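You operate a simulated robot arm through the tools that you are given. There is no shell and no other tool.

Carry out the task below with a simulated robot arm. There is one attempt and no reset: what you move stays moved.

Task
Free the gold disc from the small black clamp and press dots into it on the dark base plate.
Fine: draw the beige slider back first; run the green slider back after; leave the disc on the ring; no waves on it; the blue slider and the discs on the mat stay.

It is judged by the outcome, as a careful person would: the job done as asked, and still so three seconds after it is handed in. It fails if anything else is knocked over, pushed out of place, dropped, spilled or broken.

Robot
A 6-joint arm with a two-finger parallel gripper, fixed in place. Base frame: the origin is at the foot of the arm, x ahead of it, y to its left, z up; the work surface is at about z = 885. Lengths are in mm, angles in rad, forces in N, time in s.
With the tool pointing down near the work surface it reaches from about 240 to 660 mm from the base axis. Its first joint turns from -1.152 to 1.152 rad. Payload 2.9 kg.
The TCP is the grasp point between the finger pads, 30 mm short of the fingertips. In the tool frame z runs along the fingers and y along their closing line. Largest opening 110 mm; finger width 20, thickness 10; the body of the gripper, 48 by 112 mm, starts 55 mm behind the TCP.
Orientation is that of the tool frame in the base frame, as [roll, pitch, yaw] about the fixed x, y, z axes, in that order (R = Rz(yaw) Ry(pitch) Rx(roll)). With the fingers straight down and closing along the base's y, the tool's x points along the base's -x, its y along +y and its z along -z.

Tools
- The arm moves only by the tool servo_tool. Its argument "series" is one flat list of numbers, 7 for each row, row after row: the shift along the tool's x, y, z in units of 20 mm (1.0 is 20 mm), then the turn, a rotation vector about the tool's x, y, z in units of 5 degrees (1.0 is 5 degrees), then the finger opening in mm, from 0 to 110. In form: [x, y, z, ax, ay, az, grip, x, y, z, ax, ay, az, grip, ...]. A call has 1 to 20 rows; each row shifts and turns the commanded pose from where the row before left it, along the tool's axes as they then stand. A call with a number of a shift or a turn outside -1 to 1 is refused whole. Each row takes 0.2 s and may step no farther than 50 mm and 0.15 rad from the row before; otherwise, or with a gripper value out of range, the whole call is refused. Where a pose cannot be reached the arm comes as near as it can. A force on the tool above 60 N (or 10 N above the force at the start of the call, whichever is more), or a blocked arm, ends the call early, and 0.2 s more pass. The fingers move at their own pace (about 108 mm/s each) and stop on an object; they squeeze with about 30 N. The grip force told is the motor's: it shows also when the fingers shut on nothing. Time passes only in rows, and 0.2 s behind the last, so rows that do not move let the fingers close. The reply holds the time, the measured pose of the TCP, the force on the tool along the base axes, the opening and the grip force, in the units named above and with some noise, with the torque about the TCP (base axes, N m) and any sound that the robot's microphone picked up.
- Cameras (640 x 400 px; columns grow to the right, rows downward): "scene" is fixed at [83.6, 434.7, 1399]; the picture's right is [-0.72, -0.69, 0.00], its down [-0.30, 0.31, -0.90] and it looks along [0.63, -0.65, -0.43] (base axes); focal length 310 px, centre (320, 200). "wrist" rides on the gripper at [72, 17, -103] in the tool frame; the picture's right is [-0.23, 0.97, 0.00], its down [-0.76, -0.18, -0.62] and it looks along [-0.61, -0.14, 0.78] (tool axes); focal length 222 px, centre (320, 200). There is no depth. A picture from a camera that has moved, and an enlarged one, comes with that camera's place and axes in the base frame and with its lens.
- capture(camera): a new picture of that camera. No time passes.
- zoom(camera, box): a new picture of the part [left, top, right, bottom] of that camera's present view, enlarged. No time passes.
- close_job(): hands the job in; it is judged then, once.

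Places have to be worked out from the pictures, the camera data and where the tool is seen. Open the gripper and draw the arm clear of the work before you hand the job in, unless the task says otherwise.

The tools are called after ">>>" as name(argument=value, ...) on one line, values as JSON. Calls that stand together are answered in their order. servo_tool: Moves the arm, as the interface text tells. Its arguments: {"type":"object","properties":{"series":{"type":"array","items":{"type":"number"}}},"required":["series"]} The other tools are called the same way: capture (camera) takes a picture; zoom (camera, box) takes an enlarged picture of a part of a camera's view; close_job () hands the job in.

At the start:

```text
time: 0.0
position: [384.5, 100.1, 1229.1]
orientation: [-3.14, 0.001, 3.141]
contact_force: [-0.1, 0.0, -0.6]
ft_torque: [0.0, -0.02, -0.02]
finger_gap: 109.7
grip_force: 0.1
```

scene: 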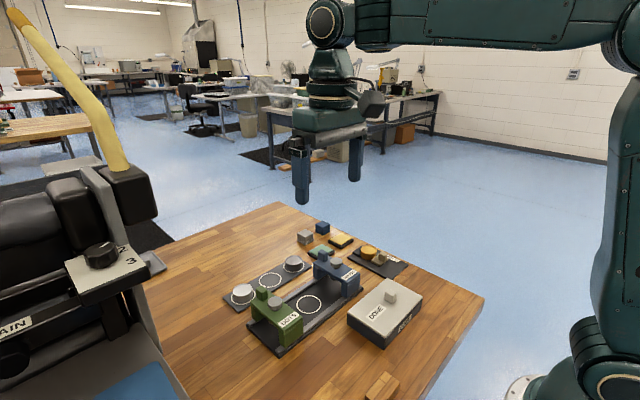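
wrist: 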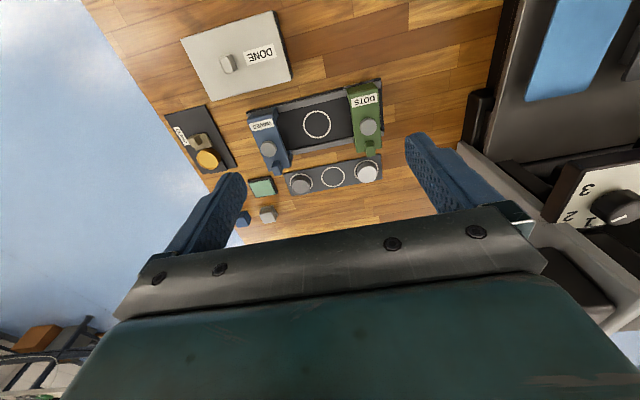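

I'll begin by looking closer at the work area with both cameras before moving anything.

>>> zoom(camera="scene", box=[200, 200, 440, 370])

>>> zoom(camera="wrist", box=[150, 0, 420, 240])

>>> zoom(camera="scene", box=[290, 210, 430, 300])

```text
2.35 times, centred on (320, 285) of scene
camera zoom: at [83.6, 434.7, 1399.0], right [-0.72, -0.69, 0.0], down [-0.3, 0.31, -0.9], along [0.63, -0.65, -0.43], focal length 729 px, centre (320, 0)
```

zoom: 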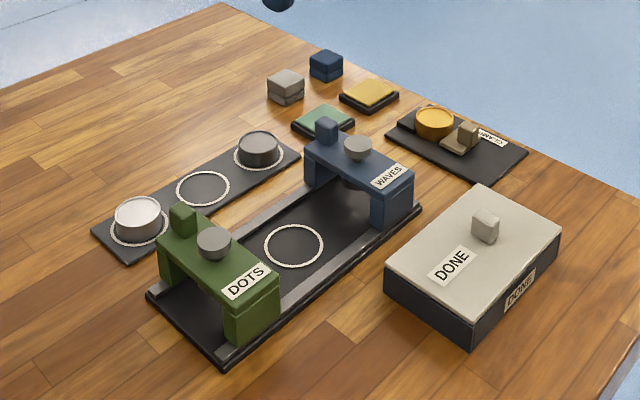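

```text
1.67 times, centred on (285, 120) of wrist
camera zoom: at [311.6, 115.9, 1333.6], right [0.23, 0.97, 0.0], down [0.76, -0.18, 0.62], along [0.61, -0.14, -0.78], focal length 370 px, centre (378, 333)
```

zoom: 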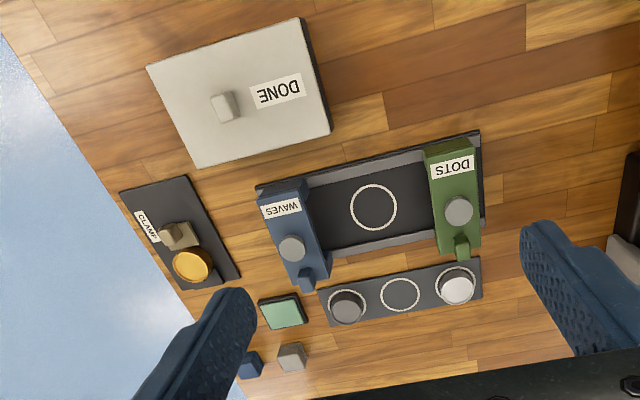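

```text
4.44 times, centred on (360, 255) of scene
camera zoom: at [83.6, 434.7, 1399.0], right [-0.72, -0.69, 0.0], down [-0.3, 0.31, -0.9], along [0.63, -0.65, -0.43], focal length 1377 px, centre (142, -44)
```

zoom: 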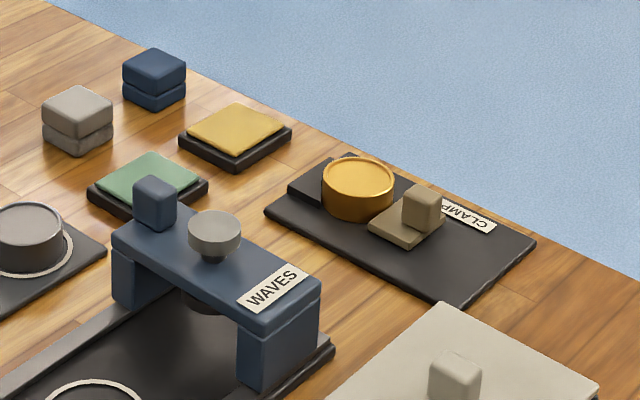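

The base plate's long axis runs along y with its ring near (465, 77). The green slider is at about y=166 and the blue at about y=-15. The clamp plate runs along x with the gold disc near (480, -164), so the beige slider should draw back toward -x. I'll move high above the clamp for a closer look.

>>> servo_tool(series=[-0.125, -0.943, 0.6, 0, 0, 0, 60, -0.125, -0.943, 0.6, 0, 0, 0, 60, -0.125, -0.943, 0.6, 0, 0, 0, 60, -0.125, -0.943, 0.6, 0, 0, 0, 60, -0.125, -0.943, 0.6, 0, 0, 0, 60, -0.125, -0.943, 0.6, 0, 0, 0, 60, -0.125, -0.943, 0.6, 0, 0, 0, 60, -0.125, -0.943, 0.6, 0, 0, 0, 60, -0.125, -0.943, 0.6, 0, 0, 0, 60, -0.125, -0.943, 0.6, 0, 0, 0, 60, -0.125, -0.943, 0.6, 0, 0, 0, 60, -0.125, -0.943, 0.6, 0, 0, 0, 60, -0.125, -0.943, 0.6, 0, 0, 0, 60, -0.125, -0.943, 0.6, 0, 0, 0, 60])

```text
time: 3.0
position: [418.5, -168.5, 1063.8]
orientation: [3.141, 0.0, -3.14]
contact_force: [-0.3, -0.8, -0.8]
ft_torque: [-0.01, -0.01, -0.02]
finger_gap: 59.8
grip_force: 0.2
```

The arm stands at about (418, -168, 1064), above the clamp. Next I take a wrist picture to measure the clamp parts.

>>> capture(camera="wrist")

>>> zoom(camera="wrist", box=[220, 60, 420, 200])

>>> zoom(camera="scene", box=[340, 225, 420, 285])

```text
taken
camera wrist: at [346.6, -151.2, 1166.5], right [0.23, 0.97, 0.0], down [0.76, -0.18, 0.62], along [0.61, -0.14, -0.78], focal length 222 px, centre (320, 200)
```

wrist: 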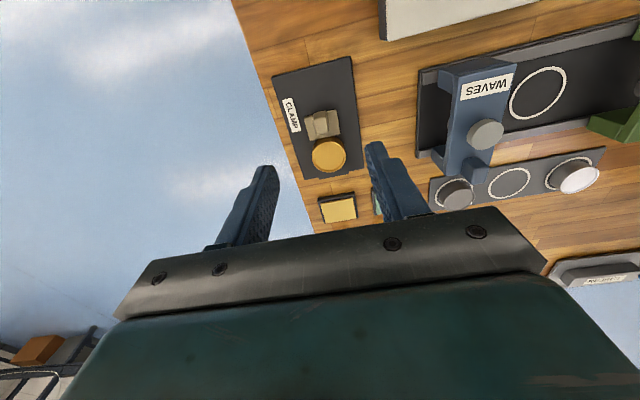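

```text
2.86 times, centred on (320, 130) of wrist
camera zoom: at [346.6, -151.2, 1166.5], right [0.23, 0.97, 0.0], down [0.76, -0.18, 0.62], along [0.61, -0.14, -0.78], focal length 635 px, centre (320, 400)
```

zoom: 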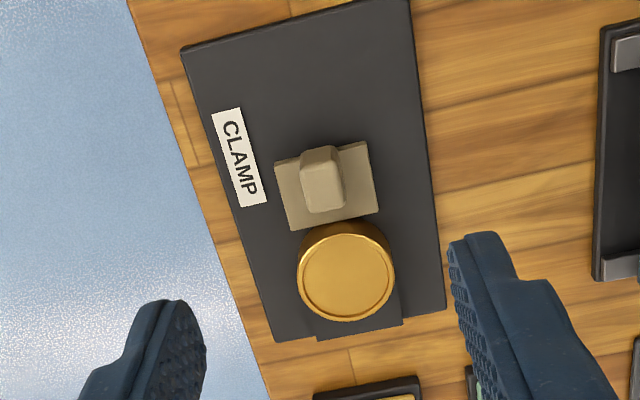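

```text
6.67 times, centred on (380, 255) of scene
camera zoom: at [83.6, 434.7, 1399.0], right [-0.72, -0.69, 0.0], down [-0.3, 0.31, -0.9], along [0.63, -0.65, -0.43], focal length 2066 px, centre (-80, -167)
```

zoom: 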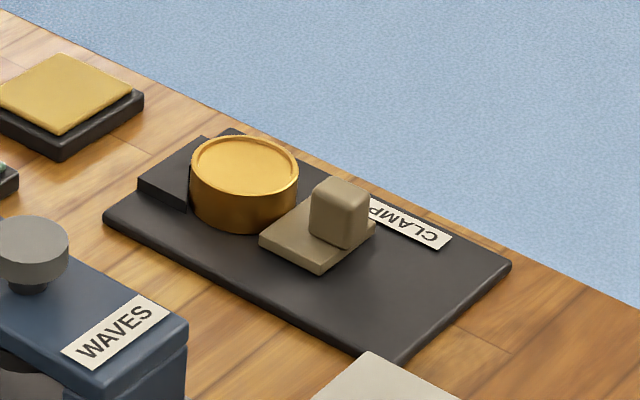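

The readings give the beige post top at about (437, -170, 919), roughly 17 mm wide, and the disc centre at about (481, -168) with its top near z 908. I'll descend partway over the post with the fingers straddling it in y, then check again.

>>> servo_tool(series=[-0.154, -0.0125, 0.833, 0, 0, 0, 60, -0.154, -0.0125, 0.833, 0, 0, 0, 60, -0.154, -0.0125, 0.833, 0, 0, 0, 60, -0.154, -0.0125, 0.833, 0, 0, 0, 60, -0.154, -0.0125, 0.833, 0, 0, 0, 60, -0.154, -0.0125, 0.833, 0, 0, 0, 60, 0, 0, 0, 0, 0, 0, 60])

>>> capture(camera="wrist")

>>> zoom(camera="scene", box=[330, 215, 430, 285])

```text
time: 4.6
position: [437.6, -165.4, 962.7]
orientation: [-3.141, 0.001, 3.141]
contact_force: [-0.8, 0.3, 0.0]
ft_torque: [-0.02, -0.01, 0.0]
finger_gap: 60.0
grip_force: 0.0
```

```text
taken
camera wrist: at [364.9, -149.4, 1065.0], right [0.23, 0.97, 0.0], down [0.76, -0.18, 0.62], along [0.61, -0.14, -0.78], focal length 222 px, centre (320, 200)
```

wrist: 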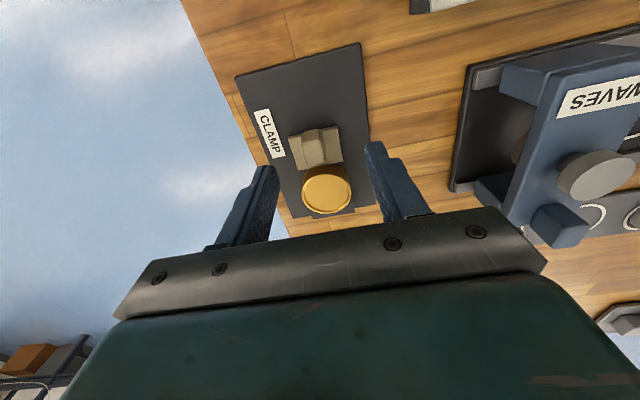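

```text
5.71 times, centred on (380, 250) of scene
camera zoom: at [83.6, 434.7, 1399.0], right [-0.72, -0.69, 0.0], down [-0.3, 0.31, -0.9], along [0.63, -0.65, -0.43], focal length 1770 px, centre (-23, -86)
```

zoom: 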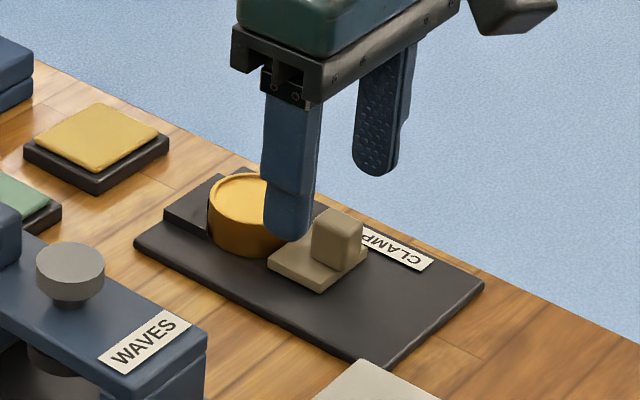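

The readings have settled at (437.6, -165.4, 962.7). I'll zoom the wrist view to line the fingers up with the post.

>>> zoom(camera="wrist", box=[230, 90, 430, 215])

```text
3.20 times, centred on (330, 152) of wrist
camera zoom: at [364.9, -149.4, 1065.0], right [0.23, 0.97, 0.0], down [0.76, -0.18, 0.62], along [0.61, -0.14, -0.78], focal length 711 px, centre (288, 352)
```

zoom: 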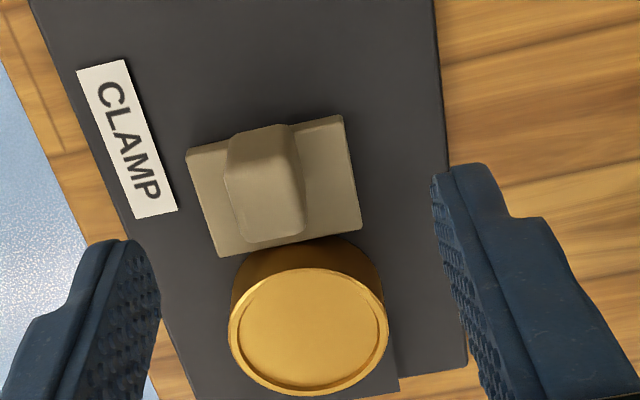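

In this closer view the post is at about (436, -170), so the fingers need roughly 4 mm in -y to be centred. I'll lower to TCP z of about 933, tips near 903, still open, and check the force.

>>> servo_tool(series=[0.033, -0.077, 0.467, 0, 0, 0, 60, 0.033, -0.077, 0.467, 0, 0, 0, 60, 0.033, -0.077, 0.467, 0, 0, 0, 60, 0, 0, 0, 0, 0, 0, 60])

>>> capture(camera="wrist")

>>> zoom(camera="scene", box=[330, 215, 430, 285])

```text
time: 5.6
position: [434.8, -171.4, 933.4]
orientation: [-3.14, 0.0, -3.141]
contact_force: [0.0, 0.2, 0.0]
ft_torque: [0.0, -0.02, -0.01]
finger_gap: 59.9
grip_force: 0.1
```

```text
taken
camera wrist: at [362.2, -154.4, 1037.1], right [0.23, 0.97, 0.0], down [0.76, -0.18, 0.62], along [0.61, -0.14, -0.78], focal length 222 px, centre (320, 200)
```

wrist: 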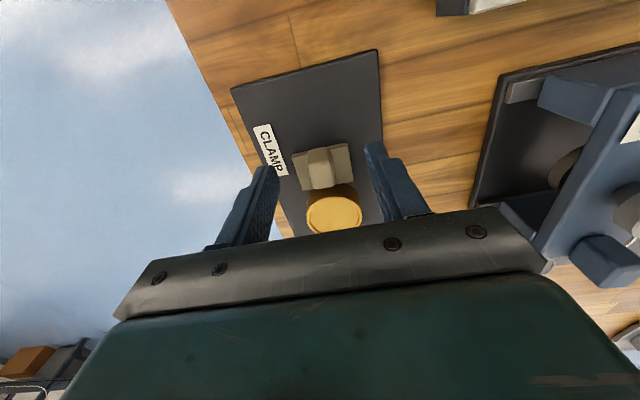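

```text
5.71 times, centred on (380, 250) of scene
camera zoom: at [83.6, 434.7, 1399.0], right [-0.72, -0.69, 0.0], down [-0.3, 0.31, -0.9], along [0.63, -0.65, -0.43], focal length 1770 px, centre (-23, -86)
```

zoom: 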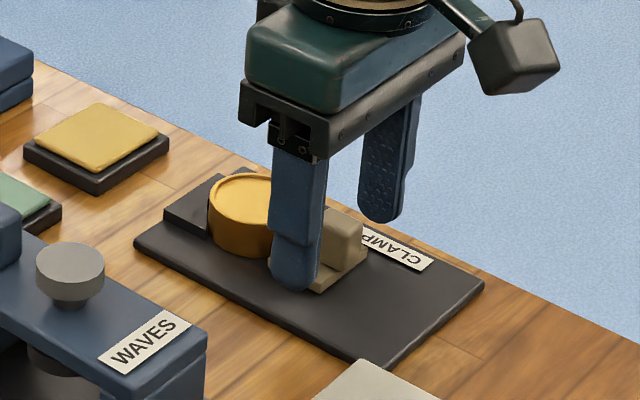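

I'll check how centred the post is between the fingertips before closing.

>>> zoom(camera="wrist", box=[230, 120, 420, 240])

```text
3.33 times, centred on (325, 180) of wrist
camera zoom: at [362.2, -154.4, 1037.1], right [0.23, 0.97, 0.0], down [0.76, -0.18, 0.62], along [0.61, -0.14, -0.78], focal length 740 px, centre (303, 267)
```

zoom: 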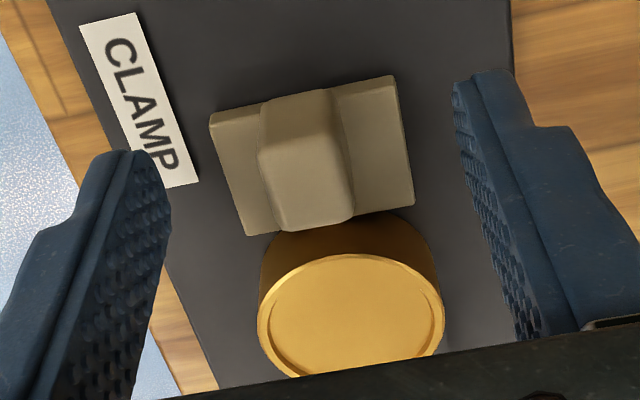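

The post sits about midway between the fingers. I'll close on it and look at the opening and force.

>>> servo_tool(series=[0, 0, 0, 0, 0, 0, 30, 0, 0, 0, 0, 0, 0, 10, 0, 0, 0, 0, 0, 0, 10, 0, 0, 0, 0, 0, 0, 10])

```text
time: 6.6
position: [435.7, -170.4, 933.3]
orientation: [3.14, -0.001, 3.141]
contact_force: [0.6, 4.9, 0.0]
ft_torque: [0.05, -0.1, -0.09]
finger_gap: 15.7
grip_force: 45.3
```

The post is gripped with a 15.7 mm gap. I draw the slider back toward -x in small steps.

>>> servo_tool(series=[0.2, 0, 0, 0, 0, 0, 10, 0.2, 0, 0, 0, 0, 0, 10, 0.2, 0, 0, 0, 0, 0, 10, 0.2, 0, 0, 0, 0, 0, 10, 0.2, 0, 0, 0, 0, 0, 10])

>>> zoom(camera="scene", box=[330, 215, 430, 285])

>>> zoom(camera="wrist", box=[230, 120, 420, 240])

```text
time: 7.8
position: [415.4, -170.3, 933.7]
orientation: [3.139, -0.001, -3.139]
contact_force: [6.3, 10.7, -14.7]
ft_torque: [0.14, -1.18, -0.05]
finger_gap: 16.2
grip_force: 44.8
```

```text
5.71 times, centred on (380, 250) of scene
camera zoom: at [83.9, 434.9, 1398.9], right [-0.72, -0.69, 0.0], down [-0.3, 0.31, -0.9], along [0.63, -0.65, -0.43], focal length 1770 px, centre (-23, -86)
```

zoom: 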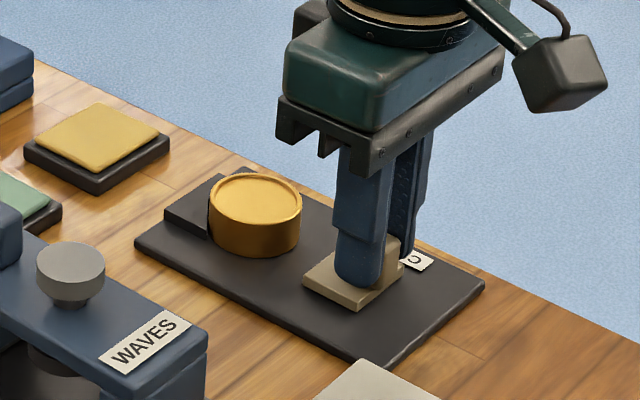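

```text
3.33 times, centred on (325, 180) of wrist
camera zoom: at [342.7, -154.1, 1037.3], right [0.23, 0.97, 0.0], down [0.76, -0.18, 0.62], along [0.61, -0.14, -0.78], focal length 740 px, centre (303, 267)
```

zoom: 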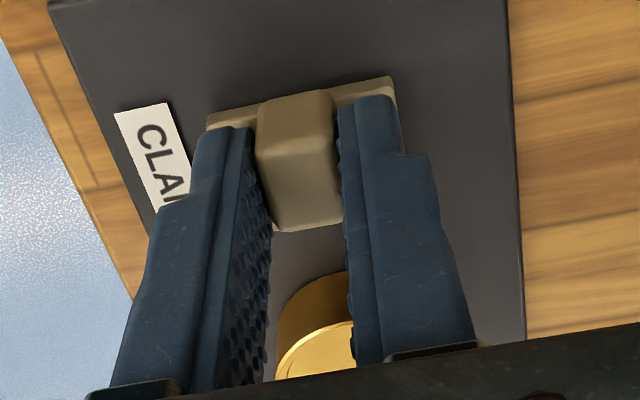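

The slider came back 20 mm and the disc stayed. I continue gently toward its end stop.

>>> servo_tool(series=[0.15, 0, 0, 0, 0, 0, 10, 0.15, 0, 0, 0, 0, 0, 10, 0.15, 0, 0, 0, 0, 0, 10])

```text
time: 8.6
position: [405.4, -170.6, 933.0]
orientation: [3.138, -0.003, -3.14]
contact_force: [4.7, 10.2, -30.0]
ft_torque: [0.05, -0.81, -0.06]
finger_gap: 15.9
grip_force: 45.5
```

The x force is low, but the z load on the gripped post grew to -30 N. I'll check the view before pulling more.

>>> zoom(camera="scene", box=[330, 215, 430, 285])

>>> zoom(camera="wrist", box=[210, 60, 420, 200])

```text
5.71 times, centred on (380, 250) of scene
camera zoom: at [84.1, 434.8, 1398.9], right [-0.72, -0.69, 0.0], down [-0.3, 0.31, -0.9], along [0.63, -0.65, -0.43], focal length 1770 px, centre (-23, -86)
```

zoom: 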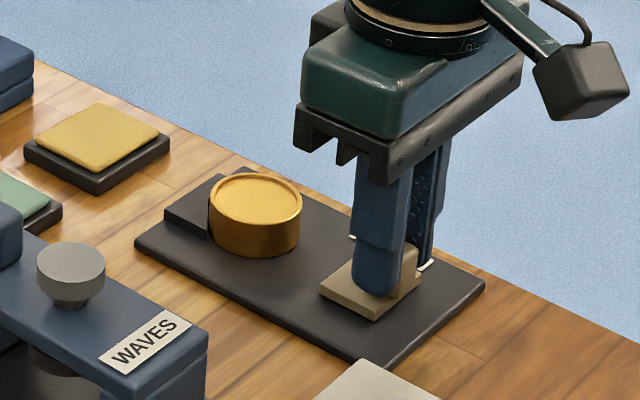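

```text
2.86 times, centred on (315, 130) of wrist
camera zoom: at [334.0, -154.2, 1037.6], right [0.23, 0.97, 0.0], down [0.76, -0.18, 0.62], along [0.6, -0.14, -0.79], focal length 635 px, centre (334, 400)
```

zoom: 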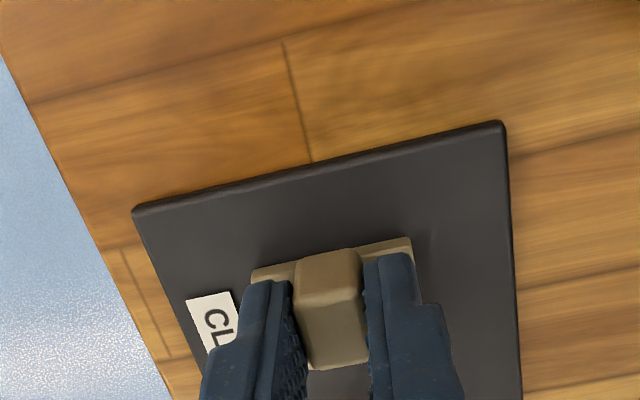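

The slider is now about 30 mm back with no stop met yet. I lower 1 mm to relieve the vertical load and draw a little further.

>>> servo_tool(series=[0, 0, 0.05, 0, 0, 0, 10, 0.1, 0, 0, 0, 0, 0, 10, 0.1, 0, 0, 0, 0, 0, 10, 0.1, 0, 0, 0, 0, 0, 10])

```text
time: 9.6
position: [400.9, -170.1, 933.7]
orientation: [-3.141, 0.0, 3.141]
contact_force: [7.4, 11.8, -19.2]
ft_torque: [0.18, 0.95, -0.17]
finger_gap: 15.9
grip_force: 45.6
```

Still moving freely at 35 mm of travel. A few more millimetres to look for the stop.

>>> servo_tool(series=[0.1, 0, 0, 0, 0, 0, 10, 0.1, 0, 0, 0, 0, 0, 10, 0, 0, 0, 0, 0, 0, 10])

>>> zoom(camera="wrist", box=[210, 60, 420, 200])

```text
time: 10.4
position: [398.9, -170.5, 935.0]
orientation: [-3.141, 0.008, -3.139]
contact_force: [30.6, 12.3, -23.9]
ft_torque: [0.25, -0.52, -0.44]
finger_gap: 16.0
grip_force: 45.1
```

```text
2.86 times, centred on (315, 130) of wrist
camera zoom: at [326.2, -154.2, 1037.7], right [0.22, 0.97, 0.0], down [0.76, -0.17, 0.63], along [0.61, -0.14, -0.78], focal length 635 px, centre (334, 400)
```

zoom: 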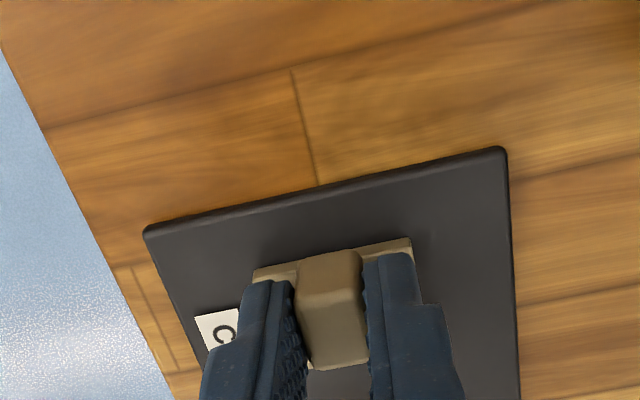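

The x force rose to 30 N, so the slider is at its end stop after about 37 mm of travel. I ease off 2 mm, open, and lift clear.

>>> servo_tool(series=[-0.1, 0, 0, 0, 0, 0, 10, 0, 0, 0, 0, 0, 0, 10, 0, 0, 0, 0, 0, 0, 30, 0, 0, 0, 0, 0, 0, 50, 0, 0, -0.5, 0, 0, 0, 60, 0, 0, -1, 0, 0, 0, 70, 0, 0, -1, 0, 0, 0, 70, 0, 0, -1, 0, 0, 0, 70])

>>> zoom(camera="scene", box=[330, 215, 430, 285])

>>> capture(camera="wrist")

```text
time: 12.2
position: [397.7, -170.0, 1004.3]
orientation: [3.141, 0.0, 3.14]
contact_force: [0.0, -0.4, 0.4]
ft_torque: [-0.02, -0.03, 0.02]
finger_gap: 69.9
grip_force: 0.0
```

```text
5.71 times, centred on (380, 250) of scene
camera zoom: at [83.6, 434.7, 1399.0], right [-0.72, -0.69, 0.0], down [-0.3, 0.31, -0.9], along [0.63, -0.65, -0.43], focal length 1770 px, centre (-23, -86)
```

zoom: 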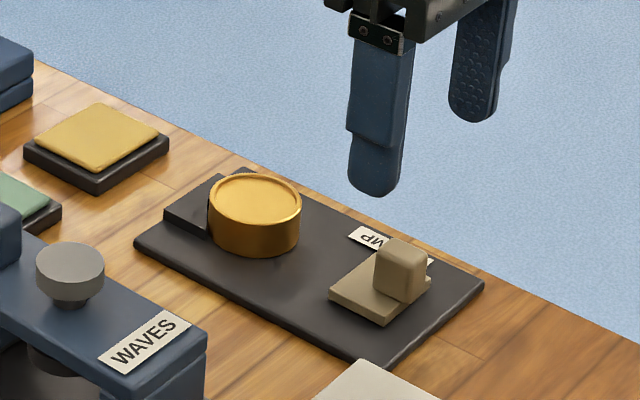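

```text
taken
camera wrist: at [325.0, -154.4, 1107.5], right [0.23, 0.97, 0.0], down [0.76, -0.18, 0.62], along [0.61, -0.14, -0.78], focal length 222 px, centre (320, 200)
```

wrist: 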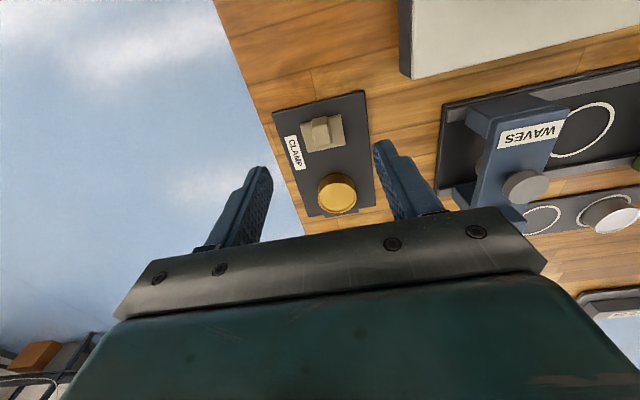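

The slider stays back and the disc is free. I zoom to fix the disc's centre precisely.

>>> zoom(camera="wrist", box=[260, 80, 420, 220])

```text
2.86 times, centred on (340, 150) of wrist
camera zoom: at [325.0, -154.4, 1107.5], right [0.23, 0.97, 0.0], down [0.76, -0.18, 0.62], along [0.61, -0.14, -0.78], focal length 635 px, centre (263, 343)
```

zoom: 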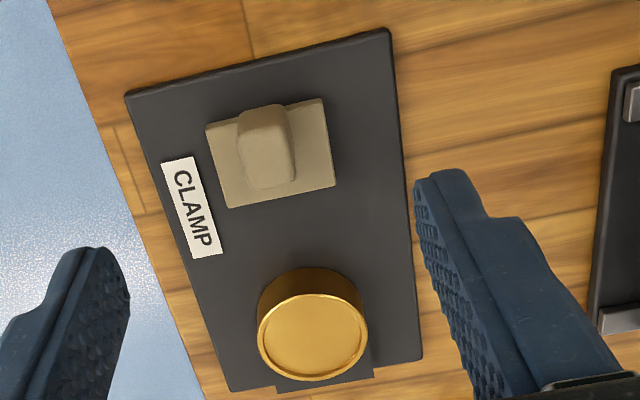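

The disc centre is (481, -170), about 44 mm across. I move over it with the fingers open to 70 and come partway down.

>>> servo_tool(series=[-0.82, 0, 0, 0, 0, 0, 70, -0.82, 0, 0, 0, 0, 0, 70, -0.82, 0, 0, 0, 0, 0, 70, -0.82, 0, 0, 0, 0, 0, 70, -0.82, 0, 0, 0, 0, 0, 70, 0, 0, 0.7, 0, 0, 0, 70, 0, 0, 0.7, 0, 0, 0, 70, 0, 0, 0.7, 0, 0, 0, 70, 0, 0, 0, 0, 0, 0, 70])

>>> zoom(camera="wrist", box=[230, 120, 420, 240])

>>> zoom(camera="scene", box=[330, 215, 430, 285])

```text
time: 14.2
position: [482.2, -169.4, 961.5]
orientation: [-3.141, 0.0, 3.141]
contact_force: [0.3, 0.0, 0.5]
ft_torque: [-0.02, 0.01, -0.01]
finger_gap: 70.1
grip_force: 0.0
```

```text
3.33 times, centred on (325, 180) of wrist
camera zoom: at [409.3, -153.7, 1065.3], right [0.23, 0.97, 0.0], down [0.76, -0.18, 0.62], along [0.61, -0.14, -0.78], focal length 740 px, centre (303, 267)
```

zoom: 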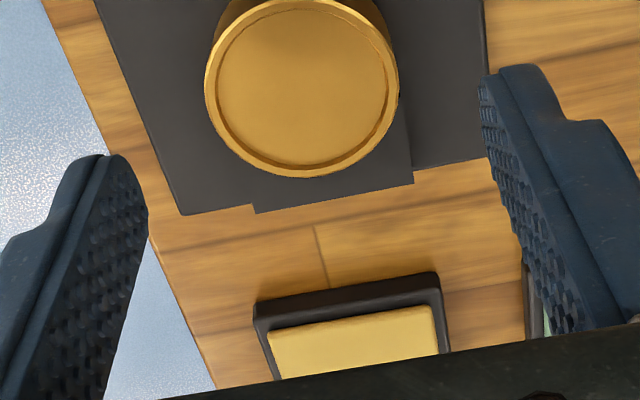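

```text
5.71 times, centred on (380, 250) of scene
camera zoom: at [83.6, 434.7, 1399.0], right [-0.72, -0.69, 0.0], down [-0.3, 0.31, -0.9], along [0.63, -0.65, -0.43], focal length 1770 px, centre (-23, -86)
```

zoom: 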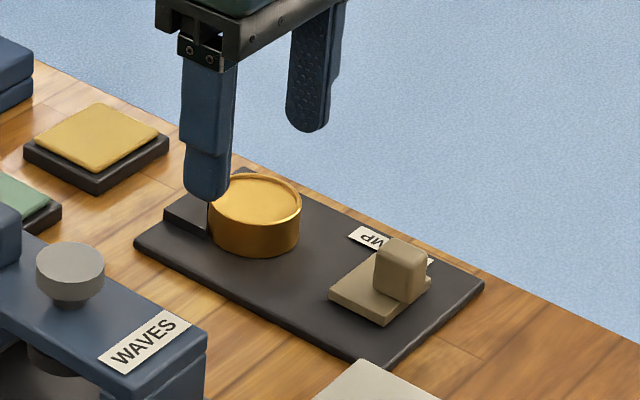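

The disc measures at (480.5, -170) again, so I'm centred. I lower the tips around it to about z 897.

>>> servo_tool(series=[0, 0, 0.55, 0, 0, 0, 70, 0, 0, 0.55, 0, 0, 0, 70, 0, 0, 0.55, 0, 0, 0, 70, 0, 0, 0, 0, 0, 0, 70])

>>> zoom(camera="scene", box=[330, 215, 430, 285])

>>> zoom(camera="wrist", box=[230, 120, 420, 240])

```text
time: 15.2
position: [480.2, -171.5, 928.0]
orientation: [-3.141, 0.001, -3.14]
contact_force: [-0.7, 0.9, 0.6]
ft_torque: [0.02, 0.0, -0.02]
finger_gap: 70.1
grip_force: 0.1
```

```text
5.71 times, centred on (380, 250) of scene
camera zoom: at [83.6, 434.7, 1399.0], right [-0.72, -0.69, 0.0], down [-0.3, 0.31, -0.9], along [0.63, -0.65, -0.43], focal length 1770 px, centre (-23, -86)
```

zoom: 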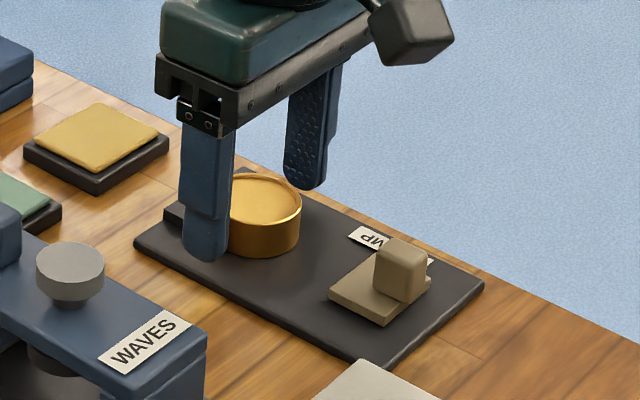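

```text
3.33 times, centred on (325, 180) of wrist
camera zoom: at [407.9, -154.1, 1032.0], right [0.23, 0.97, 0.0], down [0.76, -0.18, 0.62], along [0.61, -0.14, -0.78], focal length 740 px, centre (303, 267)
```

zoom: 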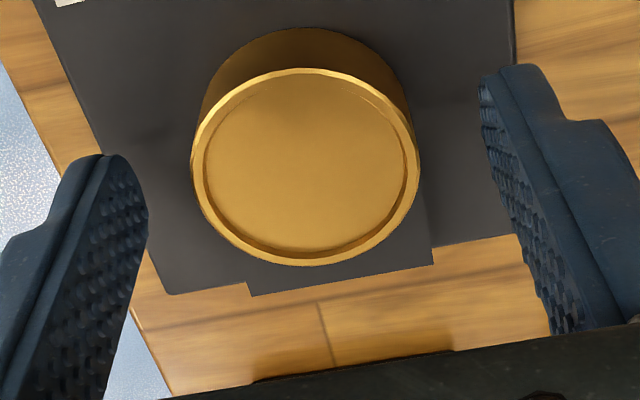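

The disc is centred between the fingers with the tips just above the plate. I close on it.

>>> servo_tool(series=[0, 0, 0.05, 0, 0, 0, 56, 0, 0, 0, 0, 0, 0, 38, 0, 0, 0, 0, 0, 0, 38, 0, 0, 0, 0, 0, 0, 38, 0, 0, 0, 0, 0, 0, 38])

```text
time: 16.4
position: [480.2, -170.4, 926.7]
orientation: [3.141, 0.0, 3.141]
contact_force: [-0.4, 0.1, -0.4]
ft_torque: [-0.03, -0.04, -0.01]
finger_gap: 42.6
grip_force: 29.6
```

The disc is held at a 42.6 mm gap with almost no side load. I lift it straight up.

>>> servo_tool(series=[0, 0, -0.3, 0, 0, 0, 38, 0, 0, -0.5, 0, 0, 0, 38, 0, 0, -0.8, 0, 0, 0, 38, 0, 0, -0.8, 0, 0, 0, 38, 0, 0, -0.8, 0, 0, 0, 38, 0, 0, -0.8, 0, 0, 0, 38, 0, 0, -0.8, 0, 0, 0, 38])

>>> zoom(camera="scene", box=[300, 180, 430, 285])

>>> capture(camera="wrist")

```text
time: 18.0
position: [481.1, -170.7, 1023.2]
orientation: [-3.141, -0.001, 3.141]
contact_force: [-0.3, 0.6, 0.1]
ft_torque: [0.0, 0.02, -0.01]
finger_gap: 42.8
grip_force: 30.2
```

```text
3.81 times, centred on (365, 232) of scene
camera zoom: at [83.6, 434.7, 1399.0], right [-0.72, -0.69, 0.0], down [-0.3, 0.31, -0.9], along [0.63, -0.65, -0.43], focal length 1180 px, centre (149, 76)
```

zoom: 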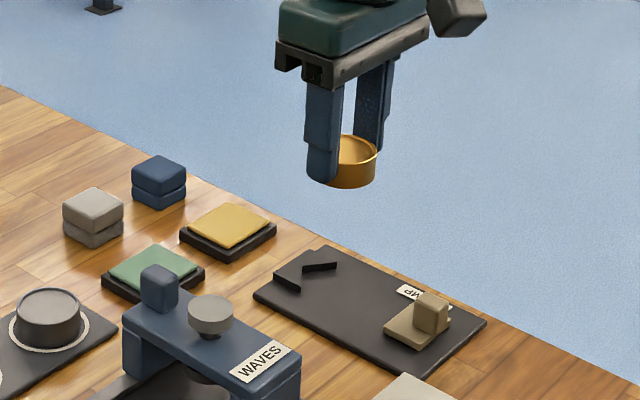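

```text
taken
camera wrist: at [407.3, -154.7, 1126.4], right [0.23, 0.97, 0.0], down [0.76, -0.18, 0.62], along [0.61, -0.14, -0.78], focal length 222 px, centre (320, 200)
```

wrist: 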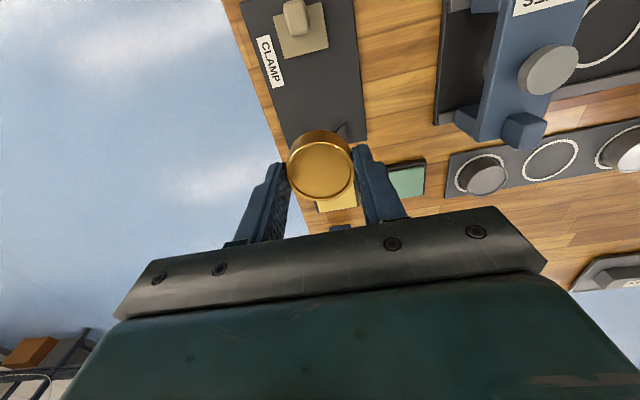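

The disc is held securely and the clamp is empty. I raise further, then carry it across at safe height, above the blue knob, to over the ring near (465, 77).

>>> servo_tool(series=[0, 0, -0.8, 0, 0, 0, 38, 0, 0, -0.8, 0, 0, 0, 38, 0.0615, 0.95, 0, 0, 0, 0, 38, 0.0615, 0.95, 0, 0, 0, 0, 38, 0.0615, 0.95, 0, 0, 0, 0, 38, 0.0615, 0.95, 0, 0, 0, 0, 38, 0.0615, 0.95, 0, 0, 0, 0, 38, 0.0615, 0.95, 0, 0, 0, 0, 38, 0.0615, 0.95, 0, 0, 0, 0, 38, 0.0615, 0.95, 0, 0, 0, 0, 38, 0.0615, 0.95, 0, 0, 0, 0, 38, 0.0615, 0.95, 0, 0, 0, 0, 38, 0.0615, 0.95, 0, 0, 0, 0, 38, 0.0615, 0.95, 0, 0, 0, 0, 38, 0.0615, 0.95, 0, 0, 0, 0, 38, 0, 0, 0, 0, 0, 0, 38, 0, 0, 0, 0, 0, 0, 38])

>>> capture(camera="wrist")

>>> capture(camera="scene")

>>> zoom(camera="wrist", box=[220, 40, 420, 180])

```text
time: 21.6
position: [466.1, 75.8, 1054.0]
orientation: [3.141, 0.0, 3.141]
contact_force: [0.4, -0.1, -0.9]
ft_torque: [-0.01, -0.02, 0.03]
finger_gap: 42.6
grip_force: 29.7
```

```text
taken
camera wrist: at [393.8, 92.3, 1157.1], right [0.23, 0.97, 0.0], down [0.76, -0.18, 0.62], along [0.61, -0.14, -0.78], focal length 222 px, centre (320, 200)
```

wrist: 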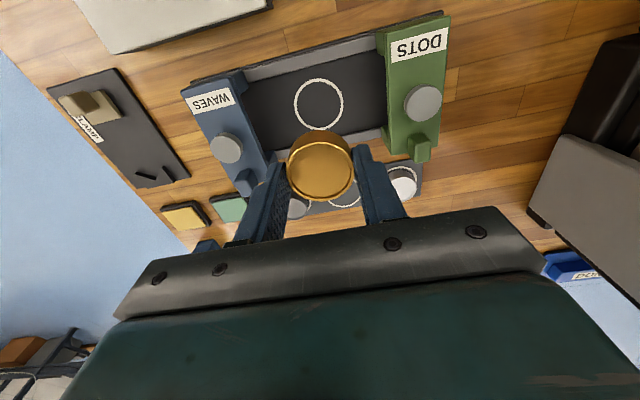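

```text
taken
```

scene: 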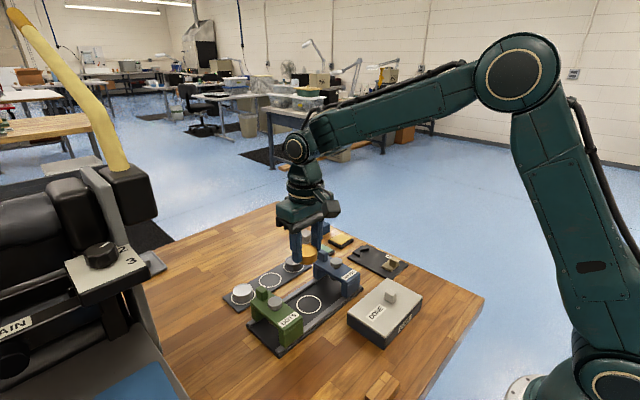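

```text
2.86 times, centred on (320, 110) of wrist
camera zoom: at [393.8, 92.3, 1157.1], right [0.23, 0.97, 0.0], down [0.76, -0.18, 0.62], along [0.61, -0.14, -0.78], focal length 635 px, centre (320, 457)
```

zoom: 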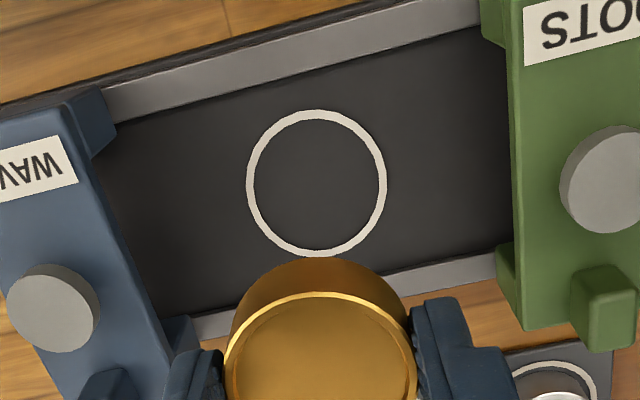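

From this view the ring centre is about (464.6, 75.4), roughly 56 mm across, and the held disc is about (465, 76.5). I shift 1.2 mm in -y and descend to just above the plate.

>>> servo_tool(series=[0, -0.06, 0.6, 0, 0, 0, 38, 0, 0, 0.7, 0, 0, 0, 38, 0, 0, 0.7, 0, 0, 0, 38, 0, 0, 0.7, 0, 0, 0, 38, 0, 0, 0.7, 0, 0, 0, 38, 0, 0, 0.7, 0, 0, 0, 38, 0, 0, 0.7, 0, 0, 0, 38, 0, 0, 0.4, 0, 0, 0, 38, 0, 0, 0, 0, 0, 0, 38])

>>> zoom(camera="scene", box=[240, 230, 380, 340])

>>> zoom(camera="wrist", box=[220, 90, 420, 230])

```text
time: 23.6
position: [464.8, 75.8, 950.3]
orientation: [-3.141, -0.001, 3.141]
contact_force: [0.4, 0.4, -0.7]
ft_torque: [-0.02, 0.0, 0.03]
finger_gap: 42.5
grip_force: 29.7
```

```text
3.64 times, centred on (310, 285) of scene
camera zoom: at [83.6, 434.7, 1399.0], right [-0.72, -0.69, 0.0], down [-0.3, 0.31, -0.9], along [0.63, -0.65, -0.43], focal length 1127 px, centre (356, -109)
```

zoom: 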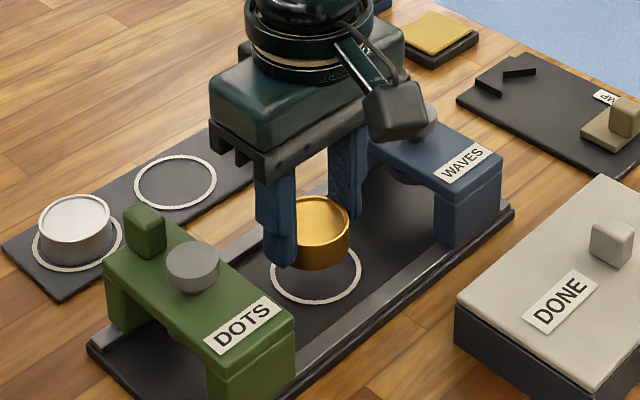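

```text
2.86 times, centred on (320, 160) of wrist
camera zoom: at [393.0, 91.9, 1053.3], right [0.23, 0.97, 0.0], down [0.76, -0.18, 0.62], along [0.61, -0.14, -0.78], focal length 635 px, centre (320, 314)
```

zoom: 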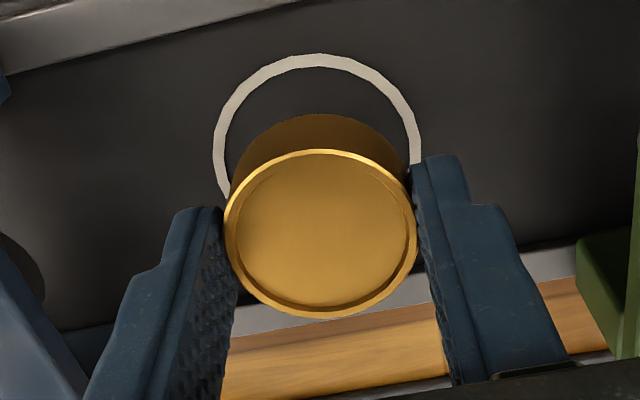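

Disc and ring agree in y, with the disc about 1 mm too far in +x. I correct slightly, descend most of the way, then use small steps to feel for contact.

>>> servo_tool(series=[0.02, 0, 0.4, 0, 0, 0, 38, 0.02, 0, 0.4, 0, 0, 0, 38, 0, 0, 0.05, 0, 0, 0, 38, 0, 0, 0, 0, 0, 0, 38])

```text
time: 24.6
position: [464.3, 75.8, 932.4]
orientation: [3.14, -0.001, 3.141]
contact_force: [-0.6, -0.1, -0.3]
ft_torque: [0.02, 0.0, 0.03]
finger_gap: 42.6
grip_force: 29.6
```

No contact yet at z 932. I continue in 1 mm steps.

>>> servo_tool(series=[0, 0, 0.05, 0, 0, 0, 38, 0, 0, 0.05, 0, 0, 0, 38, 0, 0, 0, 0, 0, 0, 38])

>>> zoom(camera="scene", box=[270, 265, 350, 325])

>>> zoom(camera="wrist", box=[220, 90, 420, 230])

```text
time: 25.4
position: [463.3, 76.5, 931.0]
orientation: [-3.141, -0.001, 3.14]
contact_force: [0.0, 0.3, -0.5]
ft_torque: [0.01, 0.03, -0.02]
finger_gap: 42.6
grip_force: 29.7
```

```text
6.67 times, centred on (310, 295) of scene
camera zoom: at [83.6, 434.7, 1399.0], right [-0.72, -0.69, 0.0], down [-0.3, 0.31, -0.9], along [0.63, -0.65, -0.43], focal length 2066 px, centre (387, -433)
```

zoom: 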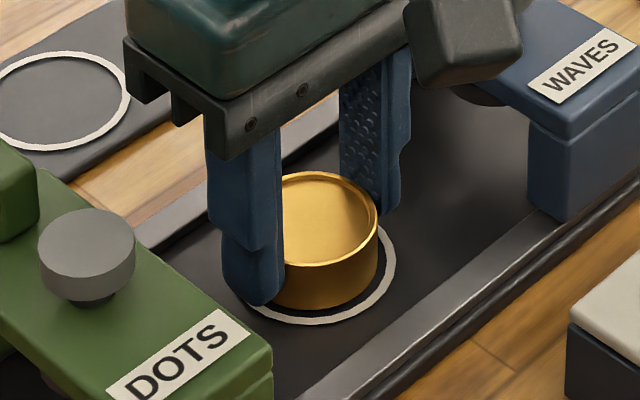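

```text
2.86 times, centred on (320, 160) of wrist
camera zoom: at [390.8, 92.1, 1034.8], right [0.23, 0.97, 0.0], down [0.76, -0.18, 0.62], along [0.61, -0.14, -0.78], focal length 635 px, centre (320, 314)
```

zoom: 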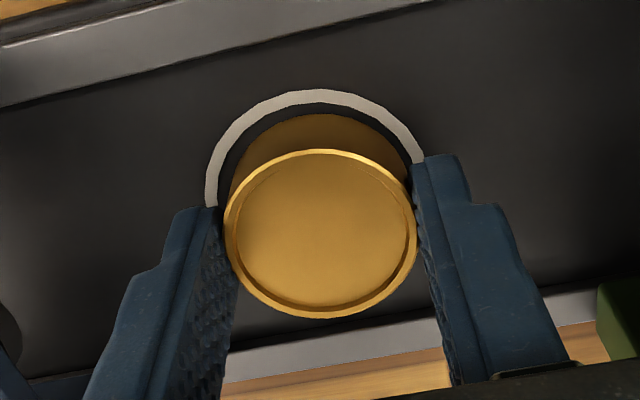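

The disc still hovers a few millimetres over the ring with no force. I keep stepping down.

>>> servo_tool(series=[0, 0, 0.05, 0, 0, 0, 38, 0, 0, 0.05, 0, 0, 0, 38, 0, 0, 0, 0, 0, 0, 38])

```text
time: 26.2
position: [464.3, 76.6, 930.1]
orientation: [3.141, 0.001, -3.14]
contact_force: [0.3, -0.5, -0.6]
ft_torque: [-0.01, 0.03, 0.0]
finger_gap: 42.6
grip_force: 30.0
```

Still no contact force; I step down further.

>>> servo_tool(series=[0, 0, 0.05, 0, 0, 0, 38, 0, 0, 0.05, 0, 0, 0, 38, 0, 0, 0, 0, 0, 0, 38])

>>> zoom(camera="scene", box=[270, 265, 350, 325])

>>> zoom(camera="wrist", box=[220, 90, 420, 230])

```text
time: 27.0
position: [464.8, 75.5, 929.1]
orientation: [-3.141, 0.002, 3.142]
contact_force: [-4.0, 2.3, 18.5]
ft_torque: [0.01, 0.2, -0.09]
finger_gap: 42.7
grip_force: 30.5
```

```text
6.67 times, centred on (310, 295) of scene
camera zoom: at [83.2, 434.7, 1399.0], right [-0.72, -0.69, 0.0], down [-0.3, 0.31, -0.9], along [0.63, -0.65, -0.43], focal length 2066 px, centre (387, -433)
```

zoom: 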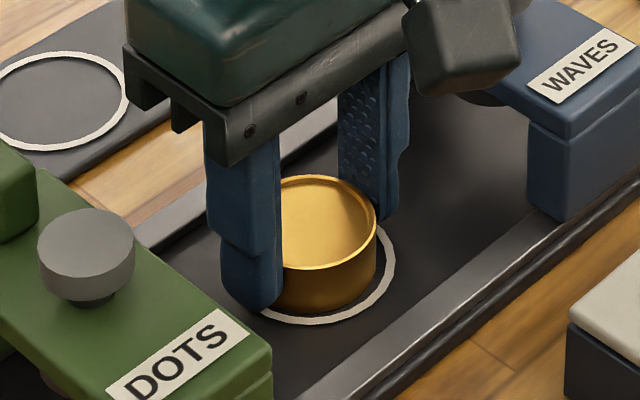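

```text
2.86 times, centred on (320, 160) of wrist
camera zoom: at [391.3, 91.7, 1031.6], right [0.23, 0.97, 0.0], down [0.76, -0.18, 0.62], along [0.61, -0.14, -0.78], focal length 635 px, centre (320, 314)
```

zoom: 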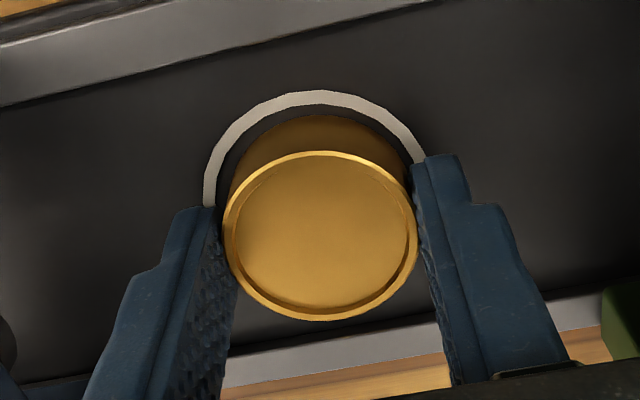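

Fz rose to 18.5 N, so the disc is seated on the plate, and both views show an even margin inside the ring. I ease up slightly, open, and lift away.

>>> servo_tool(series=[0, 0, -0.045, 0, 0, 0, 38, 0, 0, 0, 0, 0, 0, 46, 0, 0, 0, 0, 0, 0, 56, 0, 0, 0, 0, 0, 0, 66, 0, 0, 0, 0, 0, 0, 66])

>>> zoom(camera="wrist", box=[220, 90, 420, 230])

```text
time: 28.2
position: [463.3, 76.5, 928.0]
orientation: [3.141, -0.001, -3.14]
contact_force: [0.1, 0.4, 0.2]
ft_torque: [0.0, 0.03, -0.02]
finger_gap: 66.2
grip_force: 0.1
```

```text
2.86 times, centred on (320, 160) of wrist
camera zoom: at [391.2, 92.1, 1031.7], right [0.23, 0.97, 0.0], down [0.76, -0.18, 0.62], along [0.61, -0.14, -0.78], focal length 635 px, centre (320, 314)
```

zoom: 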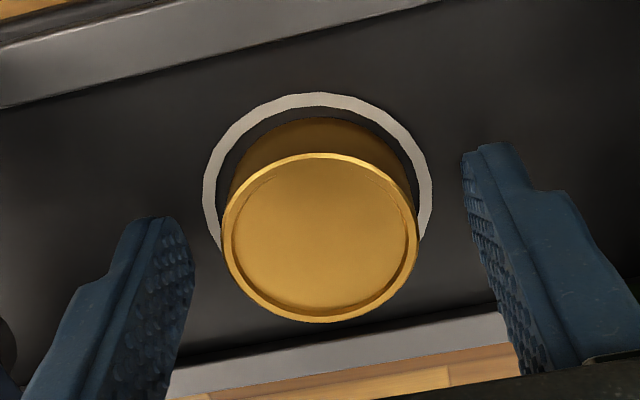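

The disc rests centred in the ring and is released. I lift away and move to look at the green slider's handle from above.

>>> servo_tool(series=[0, 0, -0.5, 0, 0, 0, 66, 0, 0, -1, 0, 0, 0, 66, 0, 0, -1, 0, 0, 0, 66, 0, 0, -1, 0, 0, 0, 66, 0, 0, -1, 0, 0, 0, 66, 0, 0, -1, 0, 0, 0, 66, 0, 0, -1, 0, 0, 0, 60, 0, 0.9, -0.4, 0, 0, 0, 60, 0, 0.9, 0, 0, 0, 0, 60, 0.2, 0.9, 0, 0, 0, 0, 60, 0.4, 0.9, 0, 0, 0, 0, 60, 0.5, 0.9, 0, 0, 0, 0, 60, 0, 0, 0, 0, 0, 0, 60])

>>> capture(camera="wrist")

>>> zoom(camera="wrist", box=[220, 40, 420, 180])

>>> zoom(camera="scene", box=[230, 260, 370, 360])

```text
time: 31.0
position: [443.4, 166.0, 1066.4]
orientation: [3.141, 0.001, 3.142]
contact_force: [-0.4, -0.5, 0.1]
ft_torque: [-0.04, 0.03, 0.02]
finger_gap: 60.1
grip_force: 0.1
```

```text
taken
camera wrist: at [370.2, 181.7, 1169.3], right [0.23, 0.97, 0.0], down [0.76, -0.18, 0.62], along [0.61, -0.14, -0.78], focal length 222 px, centre (320, 200)
```

wrist: 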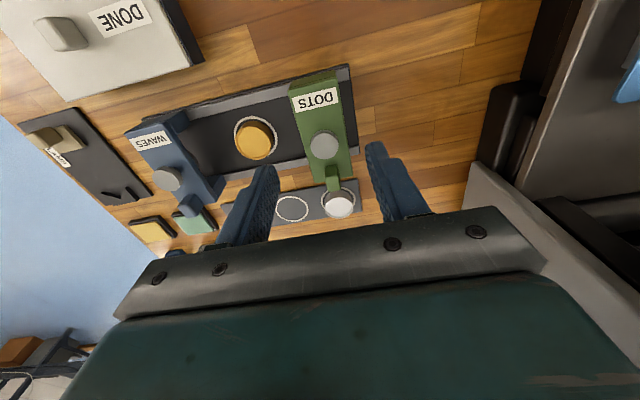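

```text
2.86 times, centred on (320, 110) of wrist
camera zoom: at [370.2, 181.7, 1169.3], right [0.23, 0.97, 0.0], down [0.76, -0.18, 0.62], along [0.61, -0.14, -0.78], focal length 635 px, centre (320, 457)
```

zoom: 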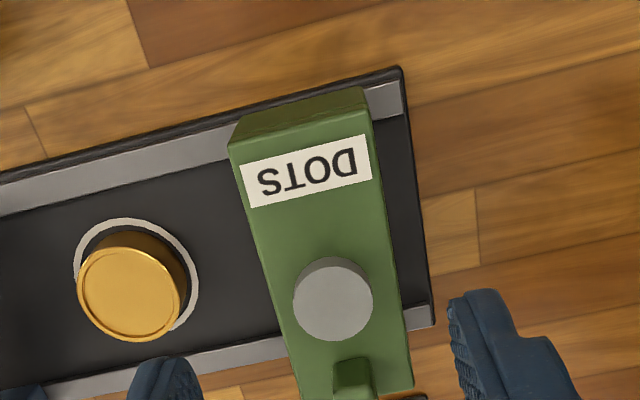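

```text
4.00 times, centred on (300, 310) of scene
camera zoom: at [83.6, 434.7, 1399.0], right [-0.72, -0.69, 0.0], down [-0.3, 0.31, -0.9], along [0.63, -0.65, -0.43], focal length 1239 px, centre (400, -240)
```

zoom: 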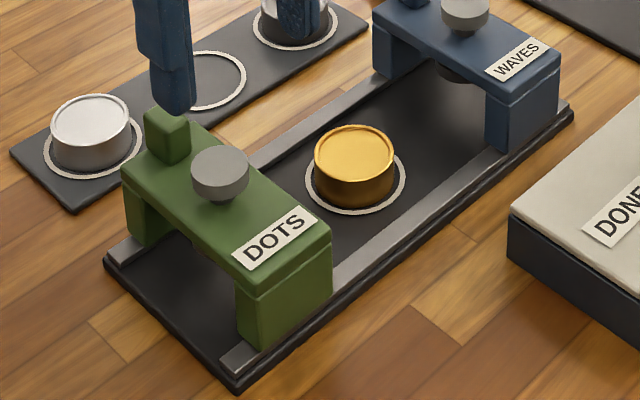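

The view shows the green knob at about (464.5, 165.6, 964) and its post at the +x end near (508, 166). I zoom on the post to measure it better.

>>> zoom(camera="wrist", box=[270, 110, 400, 220])

>>> zoom(camera="scene", box=[240, 270, 320, 330])

```text
3.64 times, centred on (335, 165) of wrist
camera zoom: at [370.2, 181.7, 1169.3], right [0.23, 0.97, 0.0], down [0.76, -0.18, 0.62], along [0.61, -0.14, -0.78], focal length 808 px, centre (266, 327)
```

zoom: 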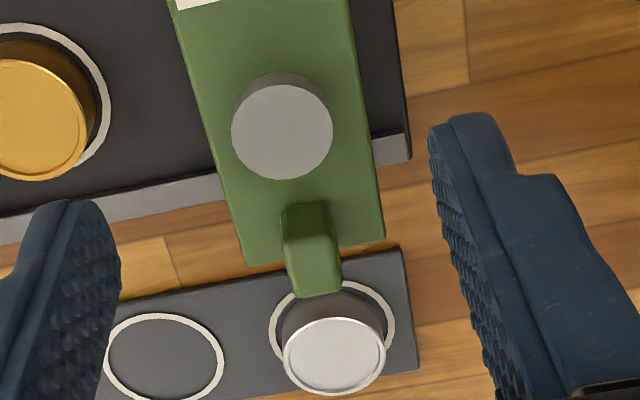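

```text
6.67 times, centred on (280, 300) of scene
camera zoom: at [83.6, 434.7, 1399.0], right [-0.72, -0.69, 0.0], down [-0.3, 0.31, -0.9], along [0.63, -0.65, -0.43], focal length 2066 px, centre (587, -467)
```

zoom: 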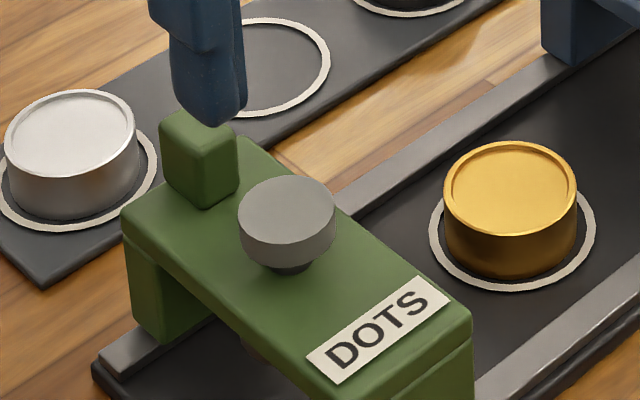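

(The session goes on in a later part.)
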